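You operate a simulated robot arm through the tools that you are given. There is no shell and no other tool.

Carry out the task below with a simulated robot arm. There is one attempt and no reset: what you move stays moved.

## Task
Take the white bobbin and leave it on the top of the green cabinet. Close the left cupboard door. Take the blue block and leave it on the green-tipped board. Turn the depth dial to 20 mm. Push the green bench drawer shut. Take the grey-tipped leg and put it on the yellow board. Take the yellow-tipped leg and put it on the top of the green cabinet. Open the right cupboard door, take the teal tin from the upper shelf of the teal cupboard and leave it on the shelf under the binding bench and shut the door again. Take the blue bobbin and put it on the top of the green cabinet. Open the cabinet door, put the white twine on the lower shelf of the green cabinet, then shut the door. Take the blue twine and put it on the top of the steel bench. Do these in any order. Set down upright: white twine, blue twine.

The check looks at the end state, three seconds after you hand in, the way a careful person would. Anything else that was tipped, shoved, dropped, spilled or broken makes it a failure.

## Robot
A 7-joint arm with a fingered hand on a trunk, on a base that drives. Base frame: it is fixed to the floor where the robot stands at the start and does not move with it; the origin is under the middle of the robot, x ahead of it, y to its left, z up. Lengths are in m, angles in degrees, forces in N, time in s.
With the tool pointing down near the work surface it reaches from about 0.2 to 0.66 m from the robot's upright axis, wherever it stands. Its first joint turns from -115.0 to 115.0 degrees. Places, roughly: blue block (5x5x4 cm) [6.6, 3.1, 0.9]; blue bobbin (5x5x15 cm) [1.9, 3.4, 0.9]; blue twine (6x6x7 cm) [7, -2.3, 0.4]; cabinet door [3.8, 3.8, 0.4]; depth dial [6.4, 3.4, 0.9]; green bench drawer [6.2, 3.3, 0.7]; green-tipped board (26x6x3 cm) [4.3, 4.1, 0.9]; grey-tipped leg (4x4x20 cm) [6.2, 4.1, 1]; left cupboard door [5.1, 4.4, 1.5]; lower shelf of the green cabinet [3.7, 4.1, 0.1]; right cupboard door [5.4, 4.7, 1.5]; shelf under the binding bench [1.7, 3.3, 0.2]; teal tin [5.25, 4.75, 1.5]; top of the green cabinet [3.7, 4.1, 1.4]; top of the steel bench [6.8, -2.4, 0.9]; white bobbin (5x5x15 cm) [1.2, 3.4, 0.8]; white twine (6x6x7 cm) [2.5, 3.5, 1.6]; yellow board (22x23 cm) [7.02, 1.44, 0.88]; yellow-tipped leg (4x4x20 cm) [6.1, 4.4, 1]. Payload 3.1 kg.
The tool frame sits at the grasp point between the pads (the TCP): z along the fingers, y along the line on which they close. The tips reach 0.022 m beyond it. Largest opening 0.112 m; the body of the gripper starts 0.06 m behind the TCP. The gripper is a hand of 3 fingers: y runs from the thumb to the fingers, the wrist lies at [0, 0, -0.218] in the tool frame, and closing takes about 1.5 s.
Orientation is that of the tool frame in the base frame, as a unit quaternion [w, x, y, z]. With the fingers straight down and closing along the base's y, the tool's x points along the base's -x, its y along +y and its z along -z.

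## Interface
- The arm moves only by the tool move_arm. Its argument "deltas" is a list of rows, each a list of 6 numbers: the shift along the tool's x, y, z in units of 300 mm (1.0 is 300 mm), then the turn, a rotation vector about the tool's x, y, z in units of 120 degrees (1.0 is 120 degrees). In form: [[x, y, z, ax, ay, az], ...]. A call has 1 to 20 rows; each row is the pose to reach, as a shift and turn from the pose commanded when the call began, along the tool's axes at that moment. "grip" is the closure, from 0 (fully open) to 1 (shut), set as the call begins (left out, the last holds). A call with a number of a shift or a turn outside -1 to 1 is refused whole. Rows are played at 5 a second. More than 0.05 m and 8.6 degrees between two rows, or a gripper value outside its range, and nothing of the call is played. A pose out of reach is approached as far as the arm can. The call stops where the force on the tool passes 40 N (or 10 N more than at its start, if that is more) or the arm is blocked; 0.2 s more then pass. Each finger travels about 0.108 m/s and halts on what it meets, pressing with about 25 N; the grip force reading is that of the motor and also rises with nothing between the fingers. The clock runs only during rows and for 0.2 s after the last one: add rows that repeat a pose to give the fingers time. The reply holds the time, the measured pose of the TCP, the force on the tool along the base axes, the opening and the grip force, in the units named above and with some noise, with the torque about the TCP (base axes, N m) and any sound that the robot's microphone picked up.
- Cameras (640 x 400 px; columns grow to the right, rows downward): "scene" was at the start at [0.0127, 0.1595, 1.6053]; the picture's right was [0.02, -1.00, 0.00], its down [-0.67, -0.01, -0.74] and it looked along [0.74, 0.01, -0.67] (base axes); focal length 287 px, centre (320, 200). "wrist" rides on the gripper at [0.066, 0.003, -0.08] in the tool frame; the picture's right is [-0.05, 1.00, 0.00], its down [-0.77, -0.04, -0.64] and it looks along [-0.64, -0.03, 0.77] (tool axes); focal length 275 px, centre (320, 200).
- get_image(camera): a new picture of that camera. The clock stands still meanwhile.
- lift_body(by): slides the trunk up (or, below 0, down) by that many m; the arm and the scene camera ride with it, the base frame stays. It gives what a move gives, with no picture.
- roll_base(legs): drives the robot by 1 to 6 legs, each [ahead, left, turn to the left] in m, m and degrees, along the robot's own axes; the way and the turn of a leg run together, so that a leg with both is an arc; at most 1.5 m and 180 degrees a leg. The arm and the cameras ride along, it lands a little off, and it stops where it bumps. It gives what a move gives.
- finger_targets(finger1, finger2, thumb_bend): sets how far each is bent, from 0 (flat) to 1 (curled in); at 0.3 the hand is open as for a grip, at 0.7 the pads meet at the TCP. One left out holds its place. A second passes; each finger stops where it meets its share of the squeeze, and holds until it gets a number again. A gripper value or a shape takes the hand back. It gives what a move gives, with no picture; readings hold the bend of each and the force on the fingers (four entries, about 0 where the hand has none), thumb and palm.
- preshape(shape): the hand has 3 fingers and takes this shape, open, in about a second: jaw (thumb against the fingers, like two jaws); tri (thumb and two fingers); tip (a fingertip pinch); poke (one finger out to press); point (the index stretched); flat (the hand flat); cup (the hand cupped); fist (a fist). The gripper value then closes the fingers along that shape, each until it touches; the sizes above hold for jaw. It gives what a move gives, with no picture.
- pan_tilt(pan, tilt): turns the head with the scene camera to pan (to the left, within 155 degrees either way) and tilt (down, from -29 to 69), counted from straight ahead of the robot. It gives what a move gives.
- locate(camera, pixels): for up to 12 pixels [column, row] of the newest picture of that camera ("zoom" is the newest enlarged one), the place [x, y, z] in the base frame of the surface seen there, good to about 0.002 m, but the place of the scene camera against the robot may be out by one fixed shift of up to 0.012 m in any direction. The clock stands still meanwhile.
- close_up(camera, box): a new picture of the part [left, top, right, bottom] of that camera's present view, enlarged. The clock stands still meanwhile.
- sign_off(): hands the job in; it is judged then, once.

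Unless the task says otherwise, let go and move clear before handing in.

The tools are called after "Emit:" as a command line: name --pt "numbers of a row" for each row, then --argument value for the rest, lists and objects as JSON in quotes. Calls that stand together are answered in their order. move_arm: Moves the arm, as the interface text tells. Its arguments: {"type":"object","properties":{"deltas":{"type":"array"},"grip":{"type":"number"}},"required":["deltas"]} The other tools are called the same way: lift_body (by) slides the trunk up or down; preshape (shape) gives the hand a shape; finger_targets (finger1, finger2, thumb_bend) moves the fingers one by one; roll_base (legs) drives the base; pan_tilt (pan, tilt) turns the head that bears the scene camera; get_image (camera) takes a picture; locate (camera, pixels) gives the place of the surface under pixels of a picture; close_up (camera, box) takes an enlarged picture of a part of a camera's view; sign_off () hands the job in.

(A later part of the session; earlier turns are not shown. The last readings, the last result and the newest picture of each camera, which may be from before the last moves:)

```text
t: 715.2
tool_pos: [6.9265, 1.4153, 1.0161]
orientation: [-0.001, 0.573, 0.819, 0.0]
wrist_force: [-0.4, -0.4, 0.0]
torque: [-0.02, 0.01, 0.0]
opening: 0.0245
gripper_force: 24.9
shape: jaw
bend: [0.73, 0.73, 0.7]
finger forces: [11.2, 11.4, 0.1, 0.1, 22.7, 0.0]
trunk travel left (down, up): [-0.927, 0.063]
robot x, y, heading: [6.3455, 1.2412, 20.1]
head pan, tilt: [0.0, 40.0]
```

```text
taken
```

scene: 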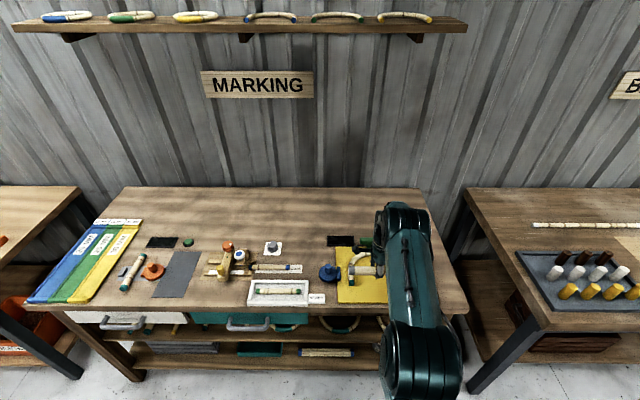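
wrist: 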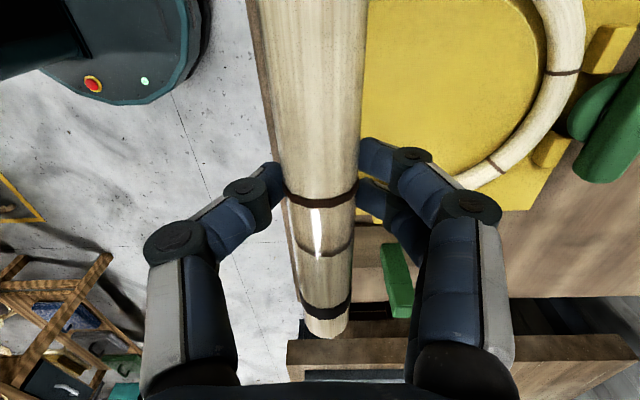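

The leg now lies across, 3.3 cm in from the board's front edge. Lowering it onto the strip.

Emit:
lift_body --by -0.112

Emit:
get_image --camera "wrist"

Emit:
lift_body --by -0.005

Emit:
lift_body --by -0.003

```text
t: 716.6
tool_pos: [6.9268, 1.4152, 0.9044]
orientation: [-0.002, 0.573, 0.82, 0.0]
wrist_force: [0.1, -0.4, -0.5]
torque: [0.0, 0.0, -0.02]
opening: 0.0244
gripper_force: 24.9
shape: jaw
bend: [0.73, 0.73, 0.7]
finger forces: [11.2, 11.5, 0.0, 0.0, 22.5, 0.1]
trunk travel left (down, up): [-0.815, 0.175]
robot x, y, heading: [6.3436, 1.2389, 20.0]
head pan, tilt: [0.0, 40.0]
```

```text
taken
```

wrist: 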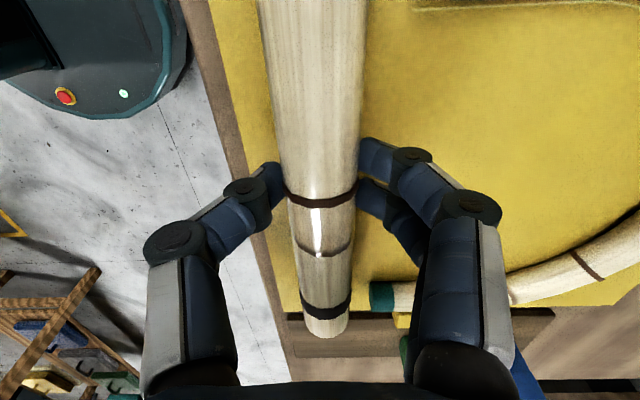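

```text
t: 717.2
tool_pos: [6.9254, 1.4145, 0.8988]
orientation: [-0.001, 0.573, 0.82, 0.0]
wrist_force: [0.6, -0.3, -0.9]
torque: [0.01, 0.04, 0.04]
opening: 0.0244
gripper_force: 25.1
shape: jaw
bend: [0.73, 0.73, 0.7]
finger forces: [11.3, 11.4, 0.1, 0.0, 22.7, 0.0]
trunk travel left (down, up): [-0.81, 0.18]
robot x, y, heading: [6.3394, 1.2387, 20.4]
head pan, tilt: [0.0, 40.0]
```

```text
t: 717.7
tool_pos: [6.9262, 1.4155, 0.8958]
orientation: [-0.001, 0.572, 0.82, 0.0]
wrist_force: [0.5, 0.0, -1.2]
torque: [0.02, 0.03, 0.01]
opening: 0.0244
gripper_force: 25.0
shape: jaw
bend: [0.73, 0.73, 0.7]
finger forces: [11.2, 11.3, 0.0, 0.0, 22.6, 0.0]
trunk travel left (down, up): [-0.807, 0.183]
robot x, y, heading: [6.3428, 1.241, 20.3]
head pan, tilt: [0.0, 40.0]
```

Emit:
get_image --camera "wrist"

Emit:
locate --camera "wrist" --pixels '[[325, 330], [325, 300], [283, 300], [290, 320], [360, 300], [380, 315], [320, 20], [400, 310]]'

Emit:
close_up --camera "scene" --box '[290, 180, 450, 320]'

```text
taken
```

wrist: 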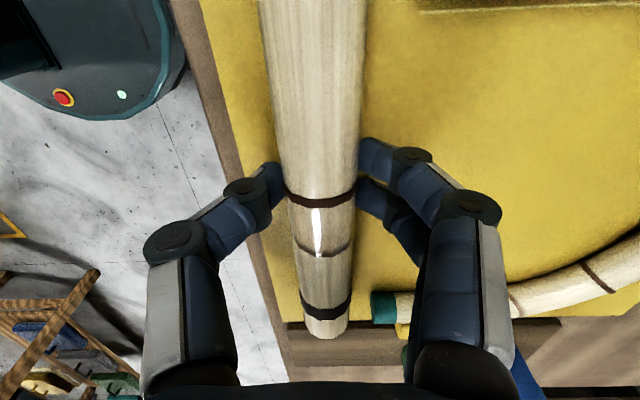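

```text
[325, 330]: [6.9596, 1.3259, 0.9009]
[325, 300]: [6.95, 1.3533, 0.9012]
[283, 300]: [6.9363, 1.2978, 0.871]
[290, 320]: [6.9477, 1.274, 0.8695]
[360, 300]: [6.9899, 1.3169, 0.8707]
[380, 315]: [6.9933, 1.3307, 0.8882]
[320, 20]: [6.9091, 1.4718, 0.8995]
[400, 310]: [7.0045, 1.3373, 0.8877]
```

```text
2.86 times, centred on (370, 250) of scene
```

zoom: 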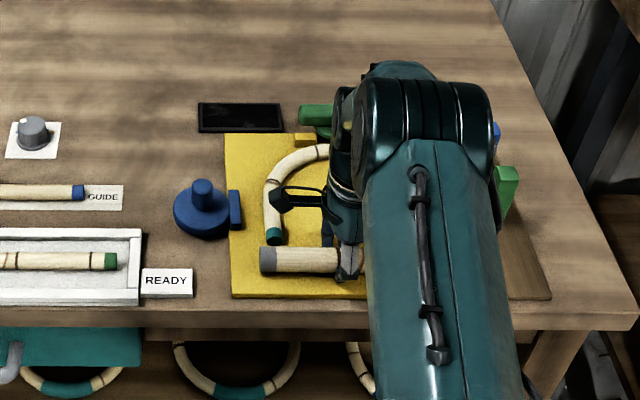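

The whole leg is over the board (right end 4 cm inside the edge, left end ~2 cm inside). Touching down and releasing gently.

Emit:
lift_body --by -0.003

Emit:
move_arm --pt "0 0 0 0 0 0" --pt "0 0 0 0 0 0" --pt "0 0 0 0 0 0" --pt "0 0 0 0 0 0" --grip 0.65

Emit:
get_image --camera "wrist"

```text
t: 718.2
tool_pos: [6.9265, 1.4145, 0.8936]
orientation: [0.0, 0.572, 0.82, 0.0]
wrist_force: [-0.7, 0.8, 5.0]
torque: [0.02, 0.0, 0.02]
opening: 0.0246
gripper_force: 25.1
shape: jaw
bend: [0.74, 0.73, 0.71]
finger forces: [9.7, 9.8, 0.0, 0.0, 22.8, 0.0]
trunk travel left (down, up): [-0.804, 0.186]
robot x, y, heading: [6.3424, 1.2381, 20.3]
head pan, tilt: [0.0, 40.0]
```

```text
t: 719.2
tool_pos: [6.9251, 1.4149, 0.893]
orientation: [-0.001, 0.574, 0.819, -0.001]
wrist_force: [0.0, -0.2, 0.1]
torque: [-0.02, -0.01, 0.0]
opening: 0.0389
gripper_force: 0.2
shape: jaw
bend: [0.74, 0.74, 0.7]
finger forces: [0.1, 0.0, 0.0, 0.0, 0.1, 0.0]
trunk travel left (down, up): [-0.804, 0.186]
robot x, y, heading: [6.3423, 1.2401, 20.2]
head pan, tilt: [0.0, 40.0]
```

```text
taken
```

wrist: 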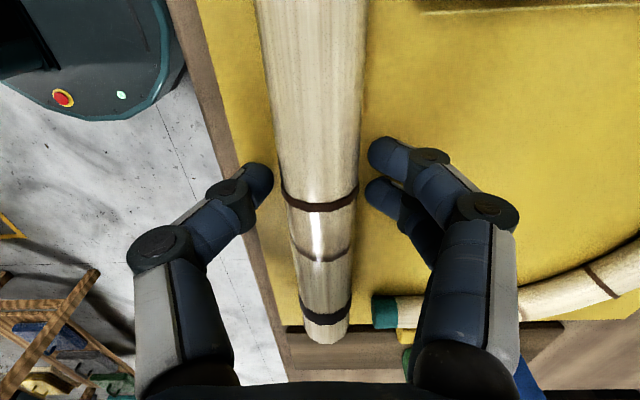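

Emit:
lift_body --by 0.18

Emit:
get_image --camera "wrist"

```text
t: 721.2
tool_pos: [6.9256, 1.4145, 1.0723]
orientation: [-0.002, 0.573, 0.82, 0.0]
wrist_force: [0.1, 0.4, 0.5]
torque: [0.04, 0.01, -0.03]
opening: 0.0387
gripper_force: 0.0
shape: jaw
bend: [0.74, 0.74, 0.7]
finger forces: [0.0, 0.0, 0.0, 0.0, 0.0, 0.1]
trunk travel left (down, up): [-0.984, 0.006]
robot x, y, heading: [6.3435, 1.2374, 20.6]
head pan, tilt: [0.0, 40.0]
```

```text
taken
```

wrist: 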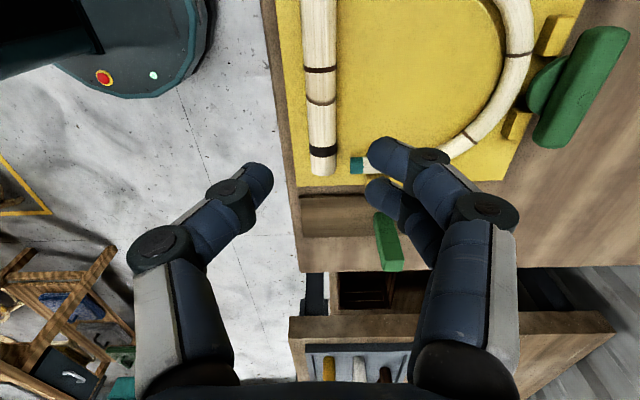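

The grey-tipped leg lies on the yellow board. Last item: the blue twine under the steel bench. Retracting the arm and looking right.

Emit:
move_arm --pt "0 0 -0.1 0 0 0" --pt "0 -0.12 -0.2 0 0 0" --pt "0 -0.24 -0.3 0 0 -0.06" --pt "0 -0.36 -0.3 0 0 -0.12" --pt "0 -0.48 -0.3 0 0 -0.18" --pt "0 -0.5 -0.3 0 0 -0.24" --grip 0

Emit:
roll_base --legs '[[-0.35, 0, 0]]'

Emit:
pan_tilt --pan -75 --tilt 25

Emit:
get_image --camera "scene"

Emit:
pan_tilt --pan -40 --tilt 25

Emit:
get_image --camera "scene"

```text
t: 722.6
tool_pos: [6.7855, 1.3609, 1.1629]
orientation: [-0.001, 0.352, 0.936, 0.0]
wrist_force: [0.0, 0.6, -0.1]
torque: [-0.02, 0.03, 0.02]
opening: 0.112
gripper_force: 0.0
shape: jaw
bend: [0.3, 0.3, 0.3]
finger forces: [0.0, 0.1, 0.0, 0.0, 0.1, 0.0]
trunk travel left (down, up): [-0.984, 0.006]
robot x, y, heading: [6.3417, 1.241, 20.4]
head pan, tilt: [0.0, 40.0]
```

```text
t: 724.9
tool_pos: [6.4576, 1.2404, 1.1624]
orientation: [-0.001, 0.352, 0.936, 0.0]
wrist_force: [0.0, -0.4, -0.2]
torque: [-0.02, 0.01, 0.04]
opening: 0.1118
gripper_force: 0.1
shape: jaw
bend: [0.3, 0.3, 0.3]
finger forces: [0.0, 0.0, 0.0, 0.1, 0.0, 0.0]
trunk travel left (down, up): [-0.984, 0.006]
robot x, y, heading: [6.0139, 1.1163, 19.9]
head pan, tilt: [0.0, 40.0]
```

```text
t: 726.4
tool_pos: [6.4561, 1.241, 1.1627]
orientation: [-0.001, 0.352, 0.936, 0.0]
wrist_force: [0.4, -0.3, -0.2]
torque: [0.0, -0.04, 0.0]
opening: 0.1119
gripper_force: 0.0
shape: jaw
bend: [0.3, 0.3, 0.3]
finger forces: [0.1, 0.0, 0.1, 0.0, 0.0, 0.0]
trunk travel left (down, up): [-0.984, 0.006]
robot x, y, heading: [6.0164, 1.1203, 20.0]
head pan, tilt: [-75.0, 25.0]
```

```text
taken
```

scene: 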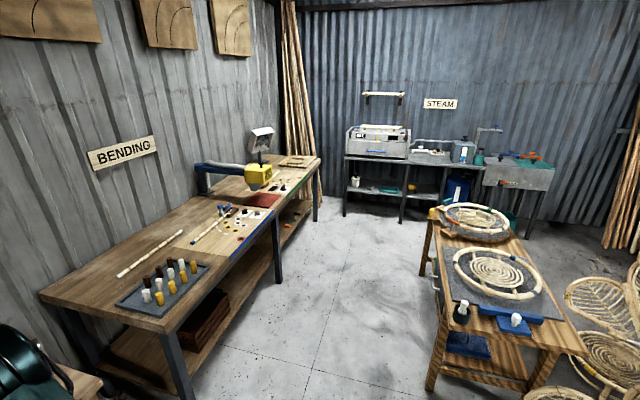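

```text
t: 727.4
tool_pos: [6.4565, 1.24, 1.1639]
orientation: [-0.001, 0.352, 0.936, 0.0]
wrist_force: [-0.5, 1.2, 0.1]
torque: [0.03, 0.0, 0.02]
opening: 0.1118
gripper_force: 0.2
shape: jaw
bend: [0.3, 0.3, 0.3]
finger forces: [0.1, 0.1, 0.1, 0.1, 0.0, 0.0]
trunk travel left (down, up): [-0.984, 0.006]
robot x, y, heading: [6.0124, 1.1179, 20.3]
head pan, tilt: [-40.0, 25.0]
```

```text
taken
```

scene: 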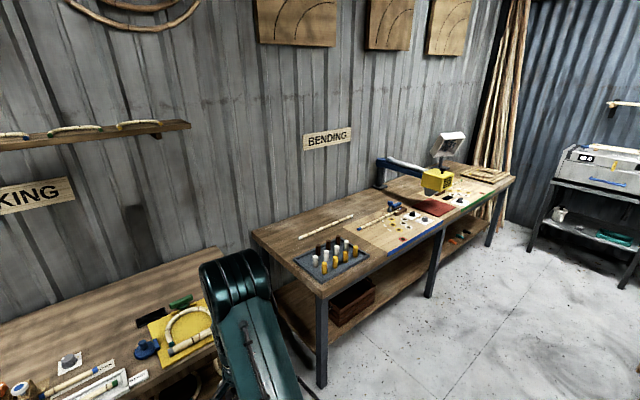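

Emit:
pan_tilt --pan -80 --tilt 30

Emit:
get_image --camera "scene"

Emit:
locate --camera "scene" --pixels '[[205, 370], [310, 245], [340, 185], [365, 185], [420, 195], [455, 245], [455, 345], [560, 350], [390, 150], [375, 155], [300, 320], [470, 160]]'

Emit:
close_up --camera "scene" --box '[330, 80, 600, 230]'

```text
t: 728.5
tool_pos: [6.4577, 1.2404, 1.1627]
orientation: [0.0, 0.352, 0.936, 0.0]
wrist_force: [0.8, -0.8, -0.7]
torque: [-0.02, 0.0, 0.0]
opening: 0.1118
gripper_force: 0.1
shape: jaw
bend: [0.3, 0.3, 0.3]
finger forces: [0.1, 0.0, 0.0, 0.1, 0.1, 0.0]
trunk travel left (down, up): [-0.984, 0.006]
robot x, y, heading: [6.0122, 1.1169, 20.0]
head pan, tilt: [-80.0, 30.0]
```

```text
taken
```

scene: 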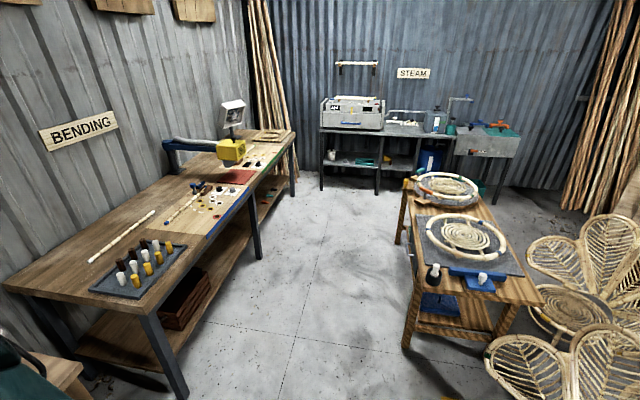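

```text
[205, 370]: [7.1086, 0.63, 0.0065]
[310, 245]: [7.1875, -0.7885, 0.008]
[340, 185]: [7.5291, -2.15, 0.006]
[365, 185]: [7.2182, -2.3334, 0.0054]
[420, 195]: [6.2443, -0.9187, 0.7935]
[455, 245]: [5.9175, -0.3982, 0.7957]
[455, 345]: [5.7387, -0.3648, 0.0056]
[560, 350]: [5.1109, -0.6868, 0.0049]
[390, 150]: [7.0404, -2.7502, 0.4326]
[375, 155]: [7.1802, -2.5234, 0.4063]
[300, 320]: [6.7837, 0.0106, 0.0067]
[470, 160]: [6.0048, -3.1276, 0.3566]
```

```text
2.37 times, centred on (465, 155) of scene
```

zoom: 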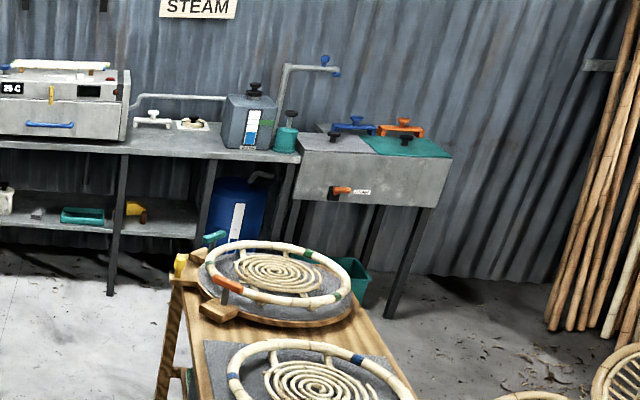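

Emit:
close_up --camera "scene" --box '[300, 85, 420, 200]'

Emit:
locate --camera "scene" --pixels '[[331, 156], [333, 152], [352, 160], [345, 125], [322, 128], [378, 130], [400, 133], [321, 190], [377, 195], [330, 165], [350, 100]]'

```text
3.48 times, centred on (360, 142) of scene
```

zoom: 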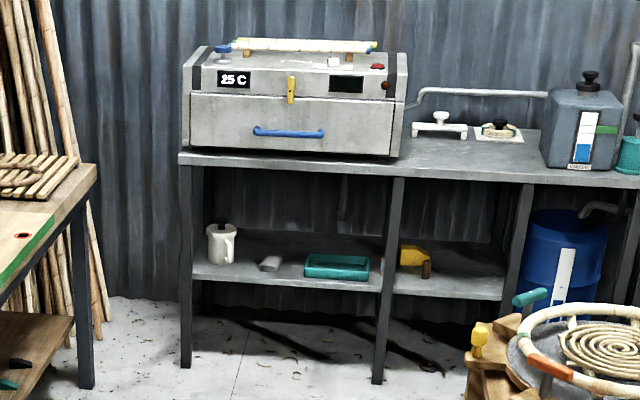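

```text
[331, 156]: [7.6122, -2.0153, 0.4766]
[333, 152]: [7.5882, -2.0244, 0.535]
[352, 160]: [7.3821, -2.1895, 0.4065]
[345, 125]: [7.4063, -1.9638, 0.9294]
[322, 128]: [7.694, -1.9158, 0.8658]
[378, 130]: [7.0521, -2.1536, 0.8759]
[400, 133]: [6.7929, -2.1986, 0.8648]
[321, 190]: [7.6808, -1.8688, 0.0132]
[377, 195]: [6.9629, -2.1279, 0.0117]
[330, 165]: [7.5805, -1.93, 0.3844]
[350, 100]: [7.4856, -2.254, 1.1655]
```

The steel bench front runs from (7.69,-1.92) to (6.79,-2.20). I'll turn to face that way and drive down the corridor between the bending bench and the wooden table.

Emit:
roll_base --legs '[[0, 0, -90]]'

Emit:
roll_base --legs '[[0.92, 0.29, 0]]'

Emit:
pan_tilt --pan 0 --tilt 35

Emit:
get_image --camera "scene"

```text
t: 732.6
tool_pos: [6.1482, 0.6801, 1.1623]
orientation: [0.0, 0.905, 0.425, 0.001]
wrist_force: [-0.5, 0.3, 0.2]
torque: [-0.01, 0.0, -0.02]
opening: 0.1121
gripper_force: 0.1
shape: jaw
bend: [0.3, 0.3, 0.3]
finger forces: [0.0, 0.0, 0.0, 0.1, 0.1, 0.1]
trunk travel left (down, up): [-0.984, 0.006]
robot x, y, heading: [6.0169, 1.1162, -68.1]
head pan, tilt: [-80.0, 30.0]
```

```text
t: 737.6
tool_pos: [6.7604, -0.0689, 1.1634]
orientation: [0.0, 0.904, 0.427, 0.001]
wrist_force: [-0.3, 0.1, 0.1]
torque: [0.0, -0.04, 0.0]
opening: 0.1119
gripper_force: 0.1
shape: jaw
bend: [0.3, 0.3, 0.3]
finger forces: [0.1, 0.1, 0.1, 0.0, 0.0, 0.0]
trunk travel left (down, up): [-0.984, 0.006]
robot x, y, heading: [6.6244, 0.3688, -68.2]
head pan, tilt: [-80.0, 30.0]
```

```text
t: 739.2
tool_pos: [6.7616, -0.0688, 1.1631]
orientation: [-0.001, 0.904, 0.427, 0.001]
wrist_force: [0.3, -0.2, -0.5]
torque: [-0.03, 0.05, -0.04]
opening: 0.112
gripper_force: 0.1
shape: jaw
bend: [0.3, 0.3, 0.3]
finger forces: [0.0, 0.0, 0.0, 0.1, 0.0, 0.0]
trunk travel left (down, up): [-0.984, 0.006]
robot x, y, heading: [6.6291, 0.3712, -68.3]
head pan, tilt: [0.0, 35.0]
```

```text
taken
```

scene: 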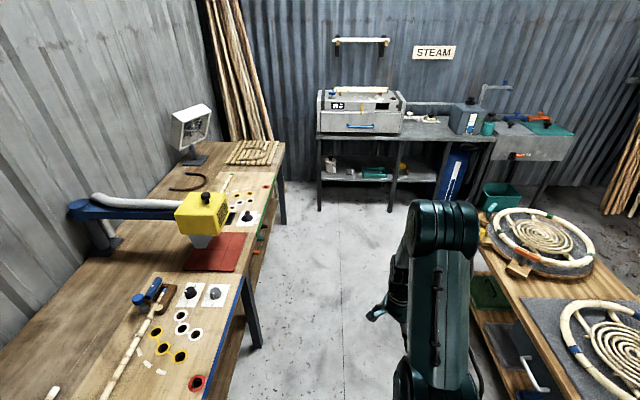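

Emit:
locate --camera "scene" --pixels '[[258, 345], [284, 222], [480, 245], [470, 330], [300, 300], [360, 260], [240, 290], [488, 260], [320, 208], [395, 205]]'

```text
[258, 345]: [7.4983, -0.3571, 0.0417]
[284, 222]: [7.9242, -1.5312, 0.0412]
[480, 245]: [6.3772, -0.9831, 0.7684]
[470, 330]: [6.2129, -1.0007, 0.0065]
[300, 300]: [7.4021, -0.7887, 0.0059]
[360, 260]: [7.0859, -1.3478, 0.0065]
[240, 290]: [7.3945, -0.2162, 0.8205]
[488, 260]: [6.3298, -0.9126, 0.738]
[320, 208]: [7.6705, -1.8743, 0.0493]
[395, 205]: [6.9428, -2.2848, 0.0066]
```

The corridor is over 1 m wide here. Driving on toward the steel bench.

Emit:
roll_base --legs '[[1.17, -0.2, 0]]'

Emit:
lift_body --by -0.35

Emit:
pan_tilt --pan 0 --tilt 25

Emit:
get_image --camera "scene"

```text
t: 745.2
tool_pos: [7.0216, -1.2321, 1.1628]
orientation: [0.0, 0.903, 0.43, 0.0]
wrist_force: [0.0, -1.4, 0.5]
torque: [-0.02, 0.0, 0.02]
opening: 0.1119
gripper_force: 0.0
shape: jaw
bend: [0.3, 0.3, 0.3]
finger forces: [0.0, 0.0, 0.0, 0.0, 0.1, 0.0]
trunk travel left (down, up): [-0.984, 0.006]
robot x, y, heading: [6.8865, -0.7965, -67.4]
head pan, tilt: [0.0, 35.0]
```

```text
t: 748.6
tool_pos: [7.0219, -1.233, 0.8135]
orientation: [-0.001, 0.902, 0.431, 0.0]
wrist_force: [-0.4, 0.7, -0.1]
torque: [0.01, 0.01, 0.03]
opening: 0.112
gripper_force: 0.0
shape: jaw
bend: [0.3, 0.3, 0.3]
finger forces: [0.0, 0.0, 0.0, 0.0, 0.1, 0.0]
trunk travel left (down, up): [-0.634, 0.356]
robot x, y, heading: [6.8819, -0.7965, -67.8]
head pan, tilt: [0.0, 35.0]
```

```text
t: 749.4
tool_pos: [7.0224, -1.2316, 0.8126]
orientation: [0.0, 0.903, 0.43, 0.001]
wrist_force: [0.2, -0.2, 0.0]
torque: [-0.01, -0.03, -0.02]
opening: 0.1119
gripper_force: 0.1
shape: jaw
bend: [0.3, 0.3, 0.3]
finger forces: [0.0, 0.0, 0.1, 0.0, 0.1, 0.0]
trunk travel left (down, up): [-0.634, 0.356]
robot x, y, heading: [6.8844, -0.7945, -67.9]
head pan, tilt: [0.0, 25.0]
```

```text
taken
```

scene: 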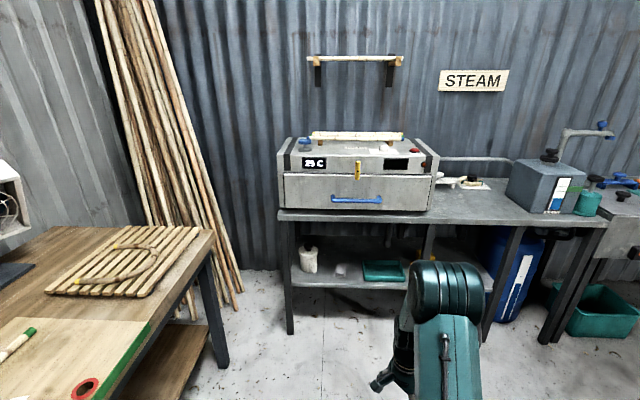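

Emit:
roll_base --legs '[[0.4, -0.3, -2]]'

Emit:
get_image --camera "scene"

Emit:
get_image --camera "wrist"

```text
t: 752.3
tool_pos: [6.8716, -1.7202, 0.8142]
orientation: [-0.001, 0.91, 0.414, 0.001]
wrist_force: [0.4, -0.8, 0.5]
torque: [0.02, -0.01, 0.01]
opening: 0.1118
gripper_force: 0.0
shape: jaw
bend: [0.3, 0.3, 0.3]
finger forces: [0.0, 0.0, 0.0, 0.0, 0.0, 0.1]
trunk travel left (down, up): [-0.634, 0.356]
robot x, y, heading: [6.7503, -1.2791, -69.7]
head pan, tilt: [0.0, 25.0]
```

```text
taken
```

scene: 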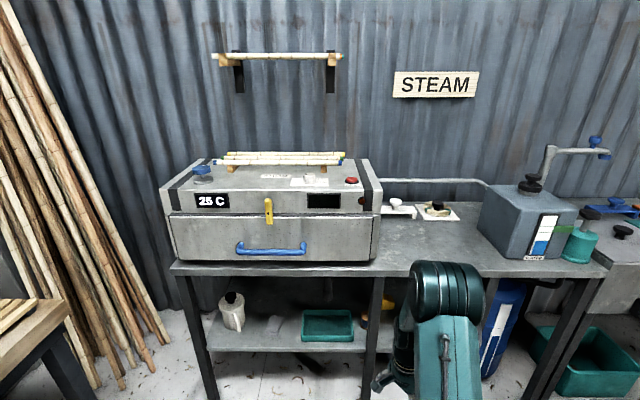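

```text
taken
```

wrist: 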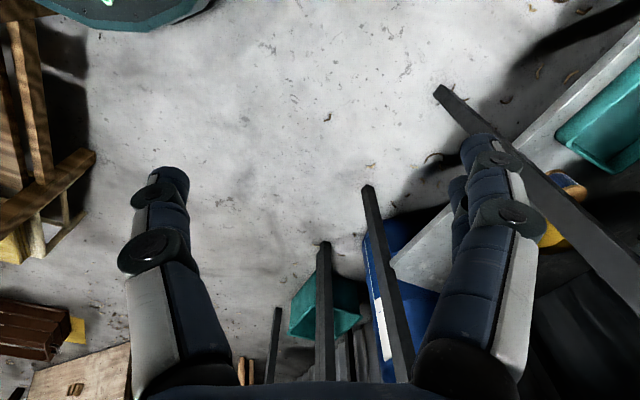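

Emit:
roll_base --legs '[[0, -0.25, 0]]'

Emit:
pan_tilt --pan 10 --tilt 35

Emit:
get_image --camera "scene"

Emit:
get_image --camera "wrist"

```text
t: 753.2
tool_pos: [6.8629, -1.7277, 0.8136]
orientation: [-0.002, 0.91, 0.415, 0.001]
wrist_force: [1.6, -0.8, 0.3]
torque: [0.01, 0.04, 0.01]
opening: 0.1118
gripper_force: 0.0
shape: jaw
bend: [0.3, 0.3, 0.3]
finger forces: [0.0, 0.0, 0.0, 0.0, 0.1, 0.1]
trunk travel left (down, up): [-0.634, 0.356]
robot x, y, heading: [6.7374, -1.2833, -69.4]
head pan, tilt: [0.0, 25.0]
stopped in leg 1: the robot was blocked; the commanded pose is now the measured one
```

```text
t: 753.9
tool_pos: [6.8626, -1.7261, 0.814]
orientation: [-0.001, 0.91, 0.415, 0.002]
wrist_force: [-0.2, 0.0, -0.3]
torque: [0.01, 0.0, -0.01]
opening: 0.1119
gripper_force: 0.1
shape: jaw
bend: [0.3, 0.3, 0.3]
finger forces: [0.0, 0.0, 0.0, 0.1, 0.1, 0.1]
trunk travel left (down, up): [-0.634, 0.356]
robot x, y, heading: [6.741, -1.2832, -69.5]
head pan, tilt: [10.0, 35.0]
```

```text
taken
```

scene: 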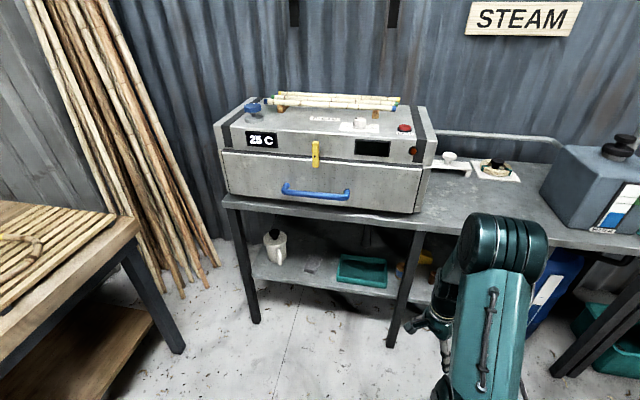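

```text
taken
```

wrist: 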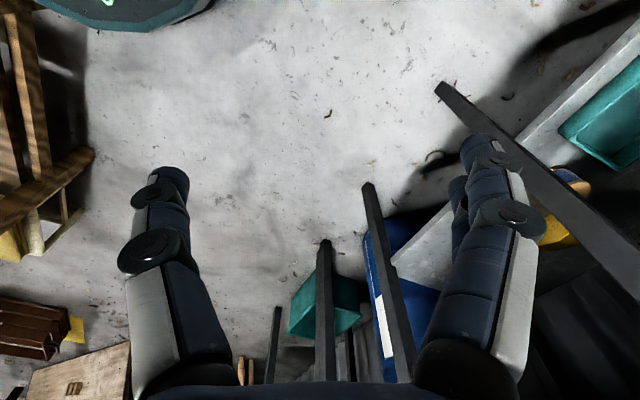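

Blocked on the right by the wooden table. Checking where it is.

Emit:
pan_tilt --pan -75 --tilt 55

Emit:
get_image --camera "scene"

Emit:
locate --camera "scene" --pixels '[[320, 100], [250, 100], [400, 100], [320, 180], [250, 180], [400, 180], [200, 150], [450, 150]]'

```text
t: 755.5
tool_pos: [6.863, -1.7271, 0.8133]
orientation: [0.0, 0.91, 0.415, 0.001]
wrist_force: [-0.4, 1.0, -0.4]
torque: [0.01, 0.0, 0.0]
opening: 0.1118
gripper_force: 0.0
shape: jaw
bend: [0.3, 0.3, 0.3]
finger forces: [0.1, 0.1, 0.1, 0.1, 0.1, 0.0]
trunk travel left (down, up): [-0.634, 0.356]
robot x, y, heading: [6.7371, -1.2808, -69.7]
head pan, tilt: [-75.0, 55.0]
```

```text
taken
```

scene: 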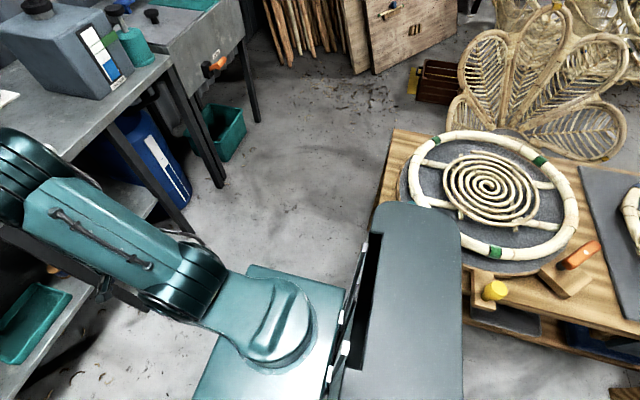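

```text
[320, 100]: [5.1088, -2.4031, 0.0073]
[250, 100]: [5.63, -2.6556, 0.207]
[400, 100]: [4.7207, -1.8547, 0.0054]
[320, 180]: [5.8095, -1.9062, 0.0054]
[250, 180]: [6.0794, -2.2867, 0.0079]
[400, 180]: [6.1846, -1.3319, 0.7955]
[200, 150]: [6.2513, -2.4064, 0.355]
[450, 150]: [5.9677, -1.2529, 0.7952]
```

The trunk column is beside the table's corner (6.2,-1.35). I'll move forward-left away from it, then look at the shelf.

Emit:
roll_base --legs '[[0.1, 0.08, 0]]'

Emit:
lift_body --by -0.3

Emit:
pan_tilt --pan 5 --tilt 20

Emit:
get_image --camera "scene"

Emit:
get_image --camera "wrist"

```text
t: 756.8
tool_pos: [6.9755, -1.7916, 0.8125]
orientation: [-0.001, 0.91, 0.415, 0.0]
wrist_force: [-0.3, 0.2, -0.3]
torque: [0.0, 0.03, 0.01]
opening: 0.1118
gripper_force: 0.2
shape: jaw
bend: [0.3, 0.3, 0.3]
finger forces: [0.0, 0.0, 0.1, 0.1, 0.0, 0.0]
trunk travel left (down, up): [-0.634, 0.356]
robot x, y, heading: [6.8496, -1.3494, -69.4]
head pan, tilt: [-75.0, 55.0]
```

```text
t: 759.8
tool_pos: [6.9739, -1.7904, 0.5127]
orientation: [-0.001, 0.909, 0.417, 0.001]
wrist_force: [-0.5, -0.2, 0.3]
torque: [-0.03, -0.02, -0.01]
opening: 0.1119
gripper_force: 0.1
shape: jaw
bend: [0.3, 0.3, 0.3]
finger forces: [0.1, 0.0, 0.1, 0.0, 0.0, 0.0]
trunk travel left (down, up): [-0.334, 0.656]
robot x, y, heading: [6.8556, -1.3475, -69.6]
head pan, tilt: [-75.0, 55.0]
```

```text
t: 761.3
tool_pos: [6.9754, -1.7914, 0.5126]
orientation: [0.0, 0.909, 0.416, 0.001]
wrist_force: [0.8, -0.7, 0.2]
torque: [0.0, -0.04, -0.02]
opening: 0.1122
gripper_force: 0.2
shape: jaw
bend: [0.3, 0.3, 0.3]
finger forces: [0.0, 0.1, 0.0, 0.1, 0.1, 0.0]
trunk travel left (down, up): [-0.334, 0.656]
robot x, y, heading: [6.85, -1.3491, -69.4]
head pan, tilt: [5.0, 20.0]
```

```text
taken
```

scene: 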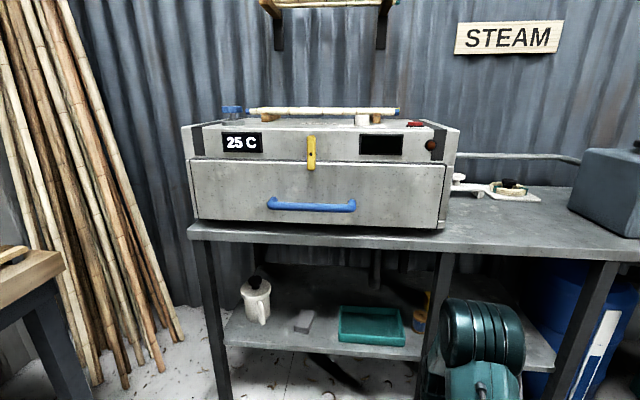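

```text
taken
```

wrist: 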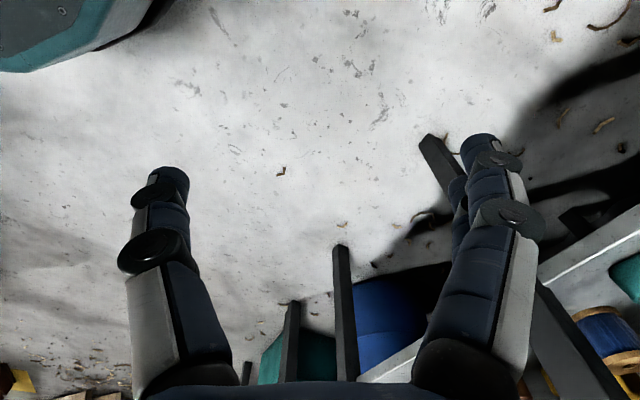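

Emit:
close_up --camera "scene" --box '[330, 240, 500, 390]'

Emit:
locate --camera "scene" --pixels '[[420, 318], [420, 306], [419, 329], [427, 295], [437, 330], [370, 325], [405, 330], [420, 340], [355, 350], [445, 260], [375, 262]]'

Emit:
locate --camera "wrist" --pixels '[[605, 330], [600, 310], [615, 355], [570, 340], [550, 300], [600, 260], [635, 380]]'

```text
2.67 times, centred on (415, 315) of scene
```

zoom: 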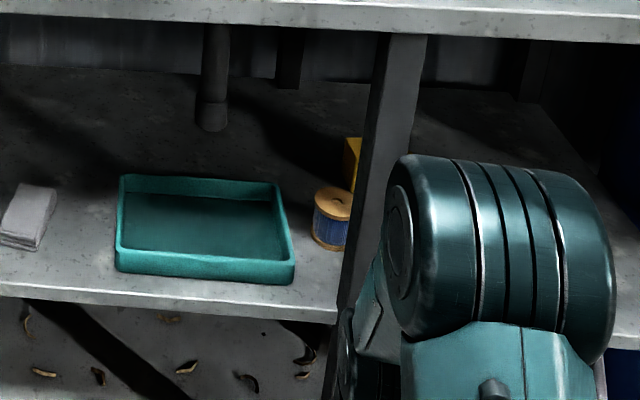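

```text
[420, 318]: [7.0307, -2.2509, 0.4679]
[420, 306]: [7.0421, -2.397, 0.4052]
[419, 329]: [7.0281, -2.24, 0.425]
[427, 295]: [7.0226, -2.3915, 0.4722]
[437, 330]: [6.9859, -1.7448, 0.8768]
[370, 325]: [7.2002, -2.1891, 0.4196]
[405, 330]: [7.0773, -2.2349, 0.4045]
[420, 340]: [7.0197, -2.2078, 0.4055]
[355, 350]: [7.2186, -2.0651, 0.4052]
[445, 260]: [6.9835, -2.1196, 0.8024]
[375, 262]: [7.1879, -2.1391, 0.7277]
```

```text
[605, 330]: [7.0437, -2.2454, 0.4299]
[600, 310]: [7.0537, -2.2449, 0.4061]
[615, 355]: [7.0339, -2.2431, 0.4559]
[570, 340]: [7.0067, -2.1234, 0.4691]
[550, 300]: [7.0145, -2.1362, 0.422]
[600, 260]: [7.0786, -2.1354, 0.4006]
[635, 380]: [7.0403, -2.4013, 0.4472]
```

The blue twine stands just behind the bench's middle leg, centre ≈ (7.045,-2.27), shelf z 0.401, with a teal tray to its left. I'll reach in from the right of that leg, hand yawed to about -32° and pitched 40° down. First setting the orientation.

Emit:
move_arm --pt "0 0 -0.02 0 0 -0.068" --pt "0 0 -0.04 0 0 -0.136" --pt "0 0 -0.06 0 0 -0.204" --pt "0 0 -0.08 0 0 -0.272" --pt "0 0 -0.1 0 0 -0.34" --pt "0 0 -0.12 0 0 -0.408" --pt "0 0 -0.14 0 0 -0.476" --pt "0 0 -0.16 0 0 -0.544" --pt "0 0 -0.18 0 0 -0.612" --pt "0 0 -0.2 0 0 -0.68" --pt "0 0 -0.2 0 0 -0.75" --pt "0 0 -0.2 0 0 -0.81" --pt "0 0 -0.2 0 0 -0.81" --grip 0.25

Emit:
move_arm --pt "0 0 0 0 -0.068 0" --pt "0 0 0 0 -0.136 0" --pt "0 0 0 0 -0.204 0" --pt "0 0 0 0 -0.272 0" --pt "0 0 0 0 -0.34 0" --pt "0 0 0 0 -0.4167 0" --pt "0 0 0 0 -0.4167 0"

Emit:
get_image --camera "wrist"

Emit:
get_image --camera "scene"

```text
t: 764.1
tool_pos: [6.9752, -1.7914, 0.5731]
orientation: [0.001, 0.288, 0.957, 0.001]
wrist_force: [-0.9, -0.1, -0.1]
torque: [-0.02, 0.04, -0.01]
opening: 0.0842
gripper_force: 0.0
shape: jaw
bend: [0.63, 0.63, 0.6]
finger forces: [0.1, 0.0, 0.0, 0.1, 0.0, 0.0]
trunk travel left (down, up): [-0.334, 0.656]
robot x, y, heading: [6.8474, -1.3485, -69.5]
head pan, tilt: [5.0, 20.0]
```

```text
refused: row 6 steps farther than a row can; nothing moved
```

```text
taken
```

wrist: 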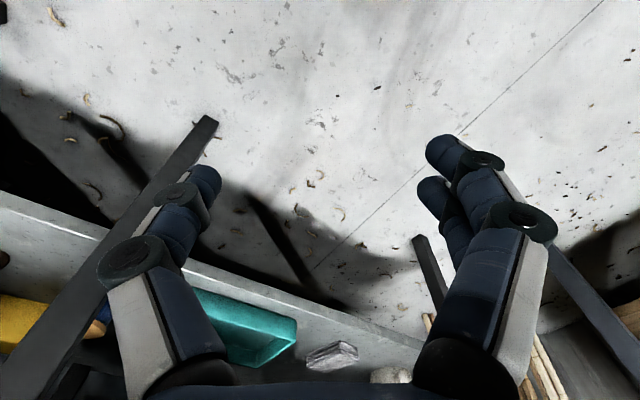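

```text
taken
```

scene: 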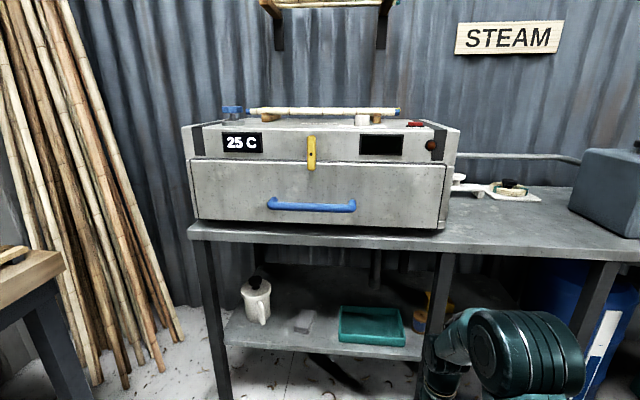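

Emit:
move_arm --pt "0 0 0 0 -0.0695 0" --pt "0 0 0 0 -0.139 0" --pt "0 0 0 0 -0.2085 0" --pt "0 0 0 0 -0.278 0" --pt "0 0 0 0 -0.3475 0" --pt "0 0 0 0 -0.4167 0" --pt "0 0 0 0 -0.4167 0"

Emit:
roll_base --legs '[[0.18, -0.21, 0]]'

Emit:
get_image --camera "wrist"

Emit:
get_image --camera "scene"

```text
t: 765.7
tool_pos: [7.0295, -1.8586, 0.6326]
orientation: [0.382, 0.268, 0.877, -0.111]
wrist_force: [0.8, 0.5, 0.4]
torque: [0.04, -0.01, 0.03]
opening: 0.0843
gripper_force: 0.0
shape: jaw
bend: [0.63, 0.63, 0.6]
finger forces: [0.0, 0.0, 0.0, 0.1, 0.0, 0.1]
out of reach, approached as far as the arm can: row 5, 6, 7
trunk travel left (down, up): [-0.334, 0.656]
robot x, y, heading: [6.847, -1.3489, -69.1]
head pan, tilt: [5.0, 20.0]
```

```text
t: 767.6
tool_pos: [6.8915, -2.1037, 0.6318]
orientation: [0.381, 0.27, 0.877, -0.111]
wrist_force: [0.8, 0.4, 0.7]
torque: [0.0, 0.01, 0.03]
opening: 0.0843
gripper_force: 0.0
shape: jaw
bend: [0.63, 0.63, 0.6]
finger forces: [0.0, 0.0, 0.0, 0.0, 0.0, 0.0]
trunk travel left (down, up): [-0.334, 0.656]
robot x, y, heading: [6.7141, -1.5946, -69.8]
head pan, tilt: [5.0, 20.0]
```

```text
taken
```

wrist: 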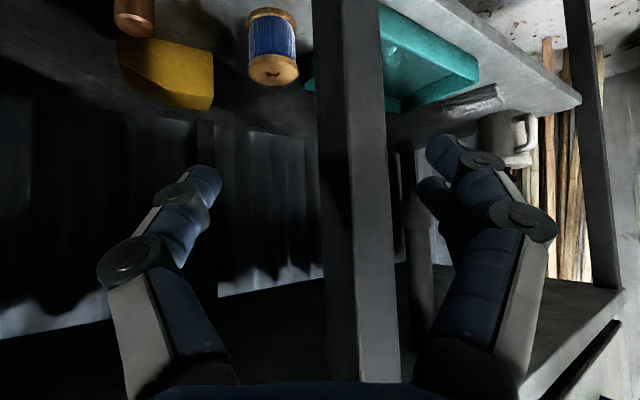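

```text
taken
```

scene: 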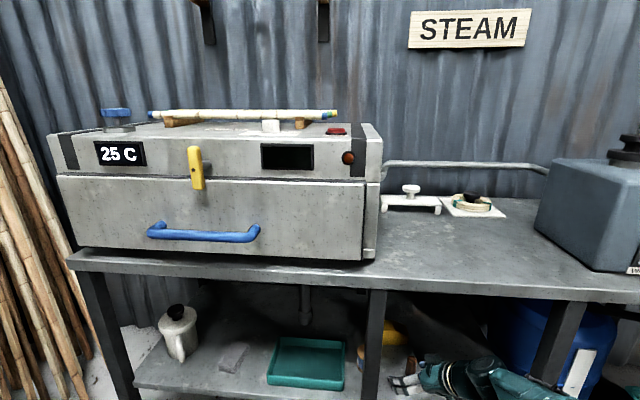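

From here the twine (270,50) is visible between the yellow tool and the leg. Measuring with the wrist camera.

Emit:
locate --camera "wrist" --pixels '[[272, 40], [272, 70], [274, 60], [250, 45], [295, 45], [271, 20], [205, 90], [165, 60], [325, 70], [385, 60], [350, 100], [230, 60]]'

Emit:
close_up --camera "wrist" --box '[100, 0, 420, 140]'

```text
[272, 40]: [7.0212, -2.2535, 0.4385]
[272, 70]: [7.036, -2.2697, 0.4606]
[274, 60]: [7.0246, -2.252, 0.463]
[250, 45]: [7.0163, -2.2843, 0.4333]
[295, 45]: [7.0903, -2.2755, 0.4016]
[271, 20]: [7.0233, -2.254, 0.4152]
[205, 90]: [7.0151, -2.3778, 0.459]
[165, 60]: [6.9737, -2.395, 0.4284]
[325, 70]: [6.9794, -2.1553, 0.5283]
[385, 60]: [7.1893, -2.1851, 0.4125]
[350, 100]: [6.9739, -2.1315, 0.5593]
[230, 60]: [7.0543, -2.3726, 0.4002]
```

```text
2.00 times, centred on (260, 70) of wrist
```

zoom: 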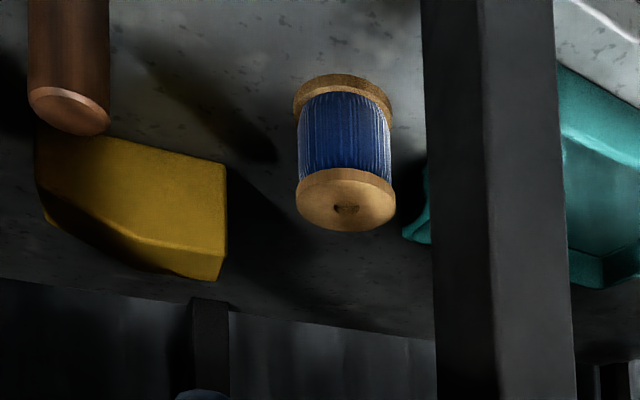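

Spool axis ≈ (7.041,-2.271), z 0.401–0.463; the leg's right face is at x≈6.975. I'll back out, turn the base 15° left and come in from further right so the hand clears the leg.

Emit:
roll_base --legs '[[-0.2, 0, 0], [0, 0, 15], [0.22, -0.24, 0]]'

Emit:
get_image --camera "wrist"

Emit:
get_image --camera "scene"

```text
t: 769.1
tool_pos: [6.8694, -1.9683, 0.6335]
orientation: [0.385, 0.255, 0.881, -0.105]
wrist_force: [0.0, -0.1, 0.4]
torque: [-0.04, 0.03, 0.02]
opening: 0.0843
gripper_force: 0.1
shape: jaw
bend: [0.63, 0.63, 0.6]
finger forces: [0.1, 0.1, 0.0, 0.0, 0.0, 0.0]
trunk travel left (down, up): [-0.334, 0.656]
robot x, y, heading: [6.6753, -1.4675, -67.6]
head pan, tilt: [5.0, 20.0]
stopped in leg 1: the robot was blocked; the commanded pose is now the measured one
```

```text
taken
```

wrist: 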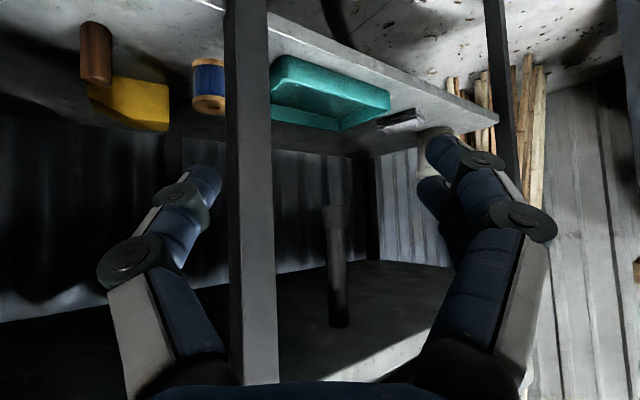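

```text
taken
```

scene: 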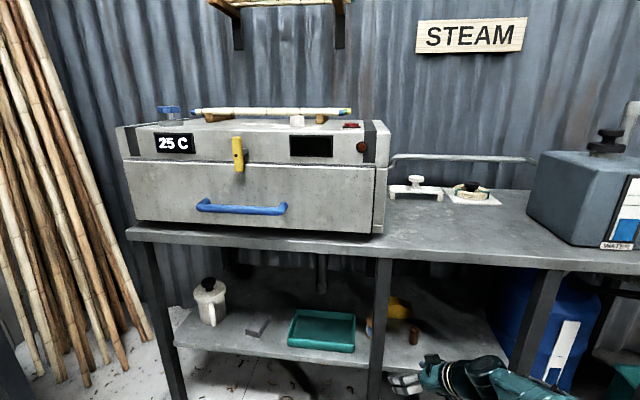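

Touched the table behind again; moving forward off it first, then turning and shifting right.

Emit:
roll_base --legs '[[0.12, 0.04, 0], [0, 0, 13]]'

Emit:
pan_tilt --pan -120 --tilt 45

Emit:
get_image --camera "scene"

Emit:
get_image --camera "wrist"

```text
t: 771.1
tool_pos: [7.0609, -2.0055, 0.6324]
orientation: [0.393, 0.152, 0.905, -0.06]
wrist_force: [0.3, 0.2, -0.4]
torque: [0.0, 0.0, -0.01]
opening: 0.0844
gripper_force: 0.0
shape: jaw
bend: [0.63, 0.63, 0.6]
finger forces: [0.1, 0.1, 0.1, 0.1, 0.0, 0.1]
trunk travel left (down, up): [-0.334, 0.656]
robot x, y, heading: [6.7547, -1.559, -54.8]
head pan, tilt: [5.0, 20.0]
```

```text
t: 773.2
tool_pos: [7.0623, -2.0057, 0.6324]
orientation: [0.393, 0.153, 0.905, -0.061]
wrist_force: [0.1, 0.9, 0.8]
torque: [0.02, -0.02, 0.02]
opening: 0.0842
gripper_force: 0.0
shape: jaw
bend: [0.63, 0.63, 0.6]
finger forces: [0.0, 0.1, 0.1, 0.0, 0.0, 0.1]
trunk travel left (down, up): [-0.334, 0.656]
robot x, y, heading: [6.7563, -1.5662, -54.5]
head pan, tilt: [-120.0, 45.0]
```

```text
taken
```

scene: 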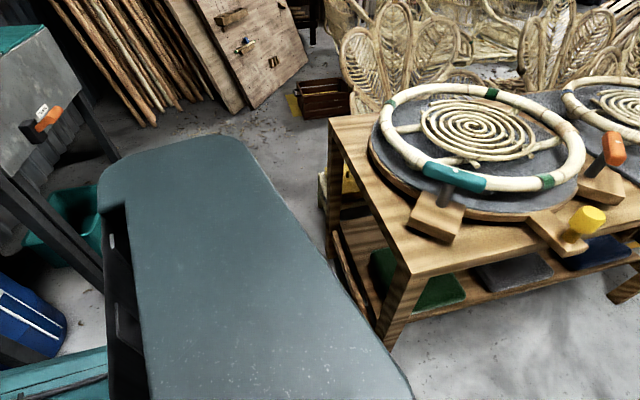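

```text
taken
```

wrist: 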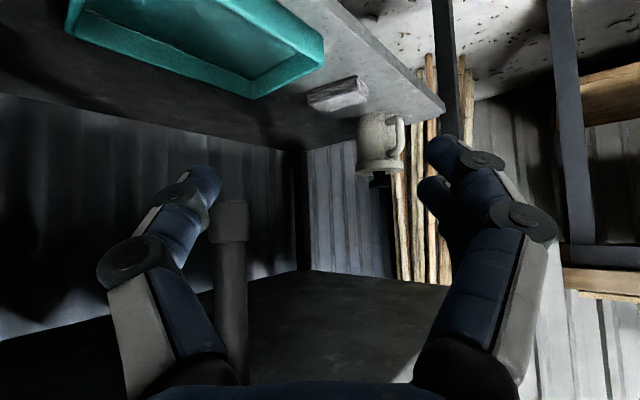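

Emit:
locate --camera "scene" --pixels '[[335, 125], [405, 275], [390, 340], [370, 210], [255, 170], [300, 300], [430, 175]]'

```text
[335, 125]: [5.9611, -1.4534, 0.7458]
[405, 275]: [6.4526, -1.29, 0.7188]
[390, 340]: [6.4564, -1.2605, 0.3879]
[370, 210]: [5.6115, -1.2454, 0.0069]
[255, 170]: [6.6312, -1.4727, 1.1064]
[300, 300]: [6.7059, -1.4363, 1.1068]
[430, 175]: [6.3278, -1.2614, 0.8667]
```

Emit:
roll_base --legs '[[-0.09, -0.13, 0], [0.15, -0.11, 0]]'

Emit:
pan_tilt --pan 0 --tilt 25

Emit:
get_image --camera "wrist"

Emit:
get_image --camera "scene"

```text
t: 775.7
tool_pos: [6.9036, -2.1932, 0.6323]
orientation: [0.393, 0.151, 0.905, -0.059]
wrist_force: [-0.4, -0.2, -0.7]
torque: [-0.02, 0.02, 0.0]
opening: 0.0842
gripper_force: 0.1
shape: jaw
bend: [0.63, 0.63, 0.6]
finger forces: [0.0, 0.0, 0.1, 0.0, 0.1, 0.1]
trunk travel left (down, up): [-0.334, 0.656]
robot x, y, heading: [6.5975, -1.7533, -54.4]
head pan, tilt: [-120.0, 45.0]
```

```text
t: 777.7
tool_pos: [6.9041, -2.1926, 0.6332]
orientation: [0.393, 0.151, 0.905, -0.059]
wrist_force: [-0.1, 0.7, -0.1]
torque: [-0.03, 0.01, 0.0]
opening: 0.0841
gripper_force: 0.0
shape: jaw
bend: [0.63, 0.63, 0.6]
finger forces: [0.0, 0.0, 0.0, 0.0, 0.0, 0.0]
trunk travel left (down, up): [-0.334, 0.656]
robot x, y, heading: [6.5968, -1.747, -54.4]
head pan, tilt: [0.0, 25.0]
```

```text
taken
```

wrist: 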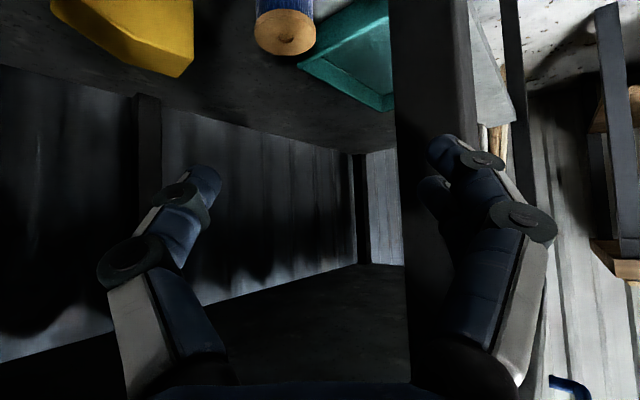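

```text
taken
```

scene: 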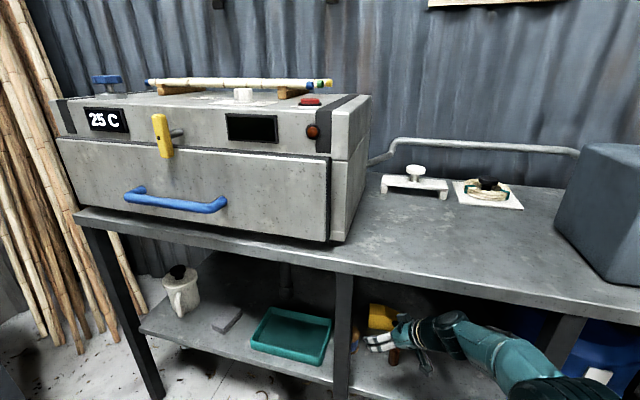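

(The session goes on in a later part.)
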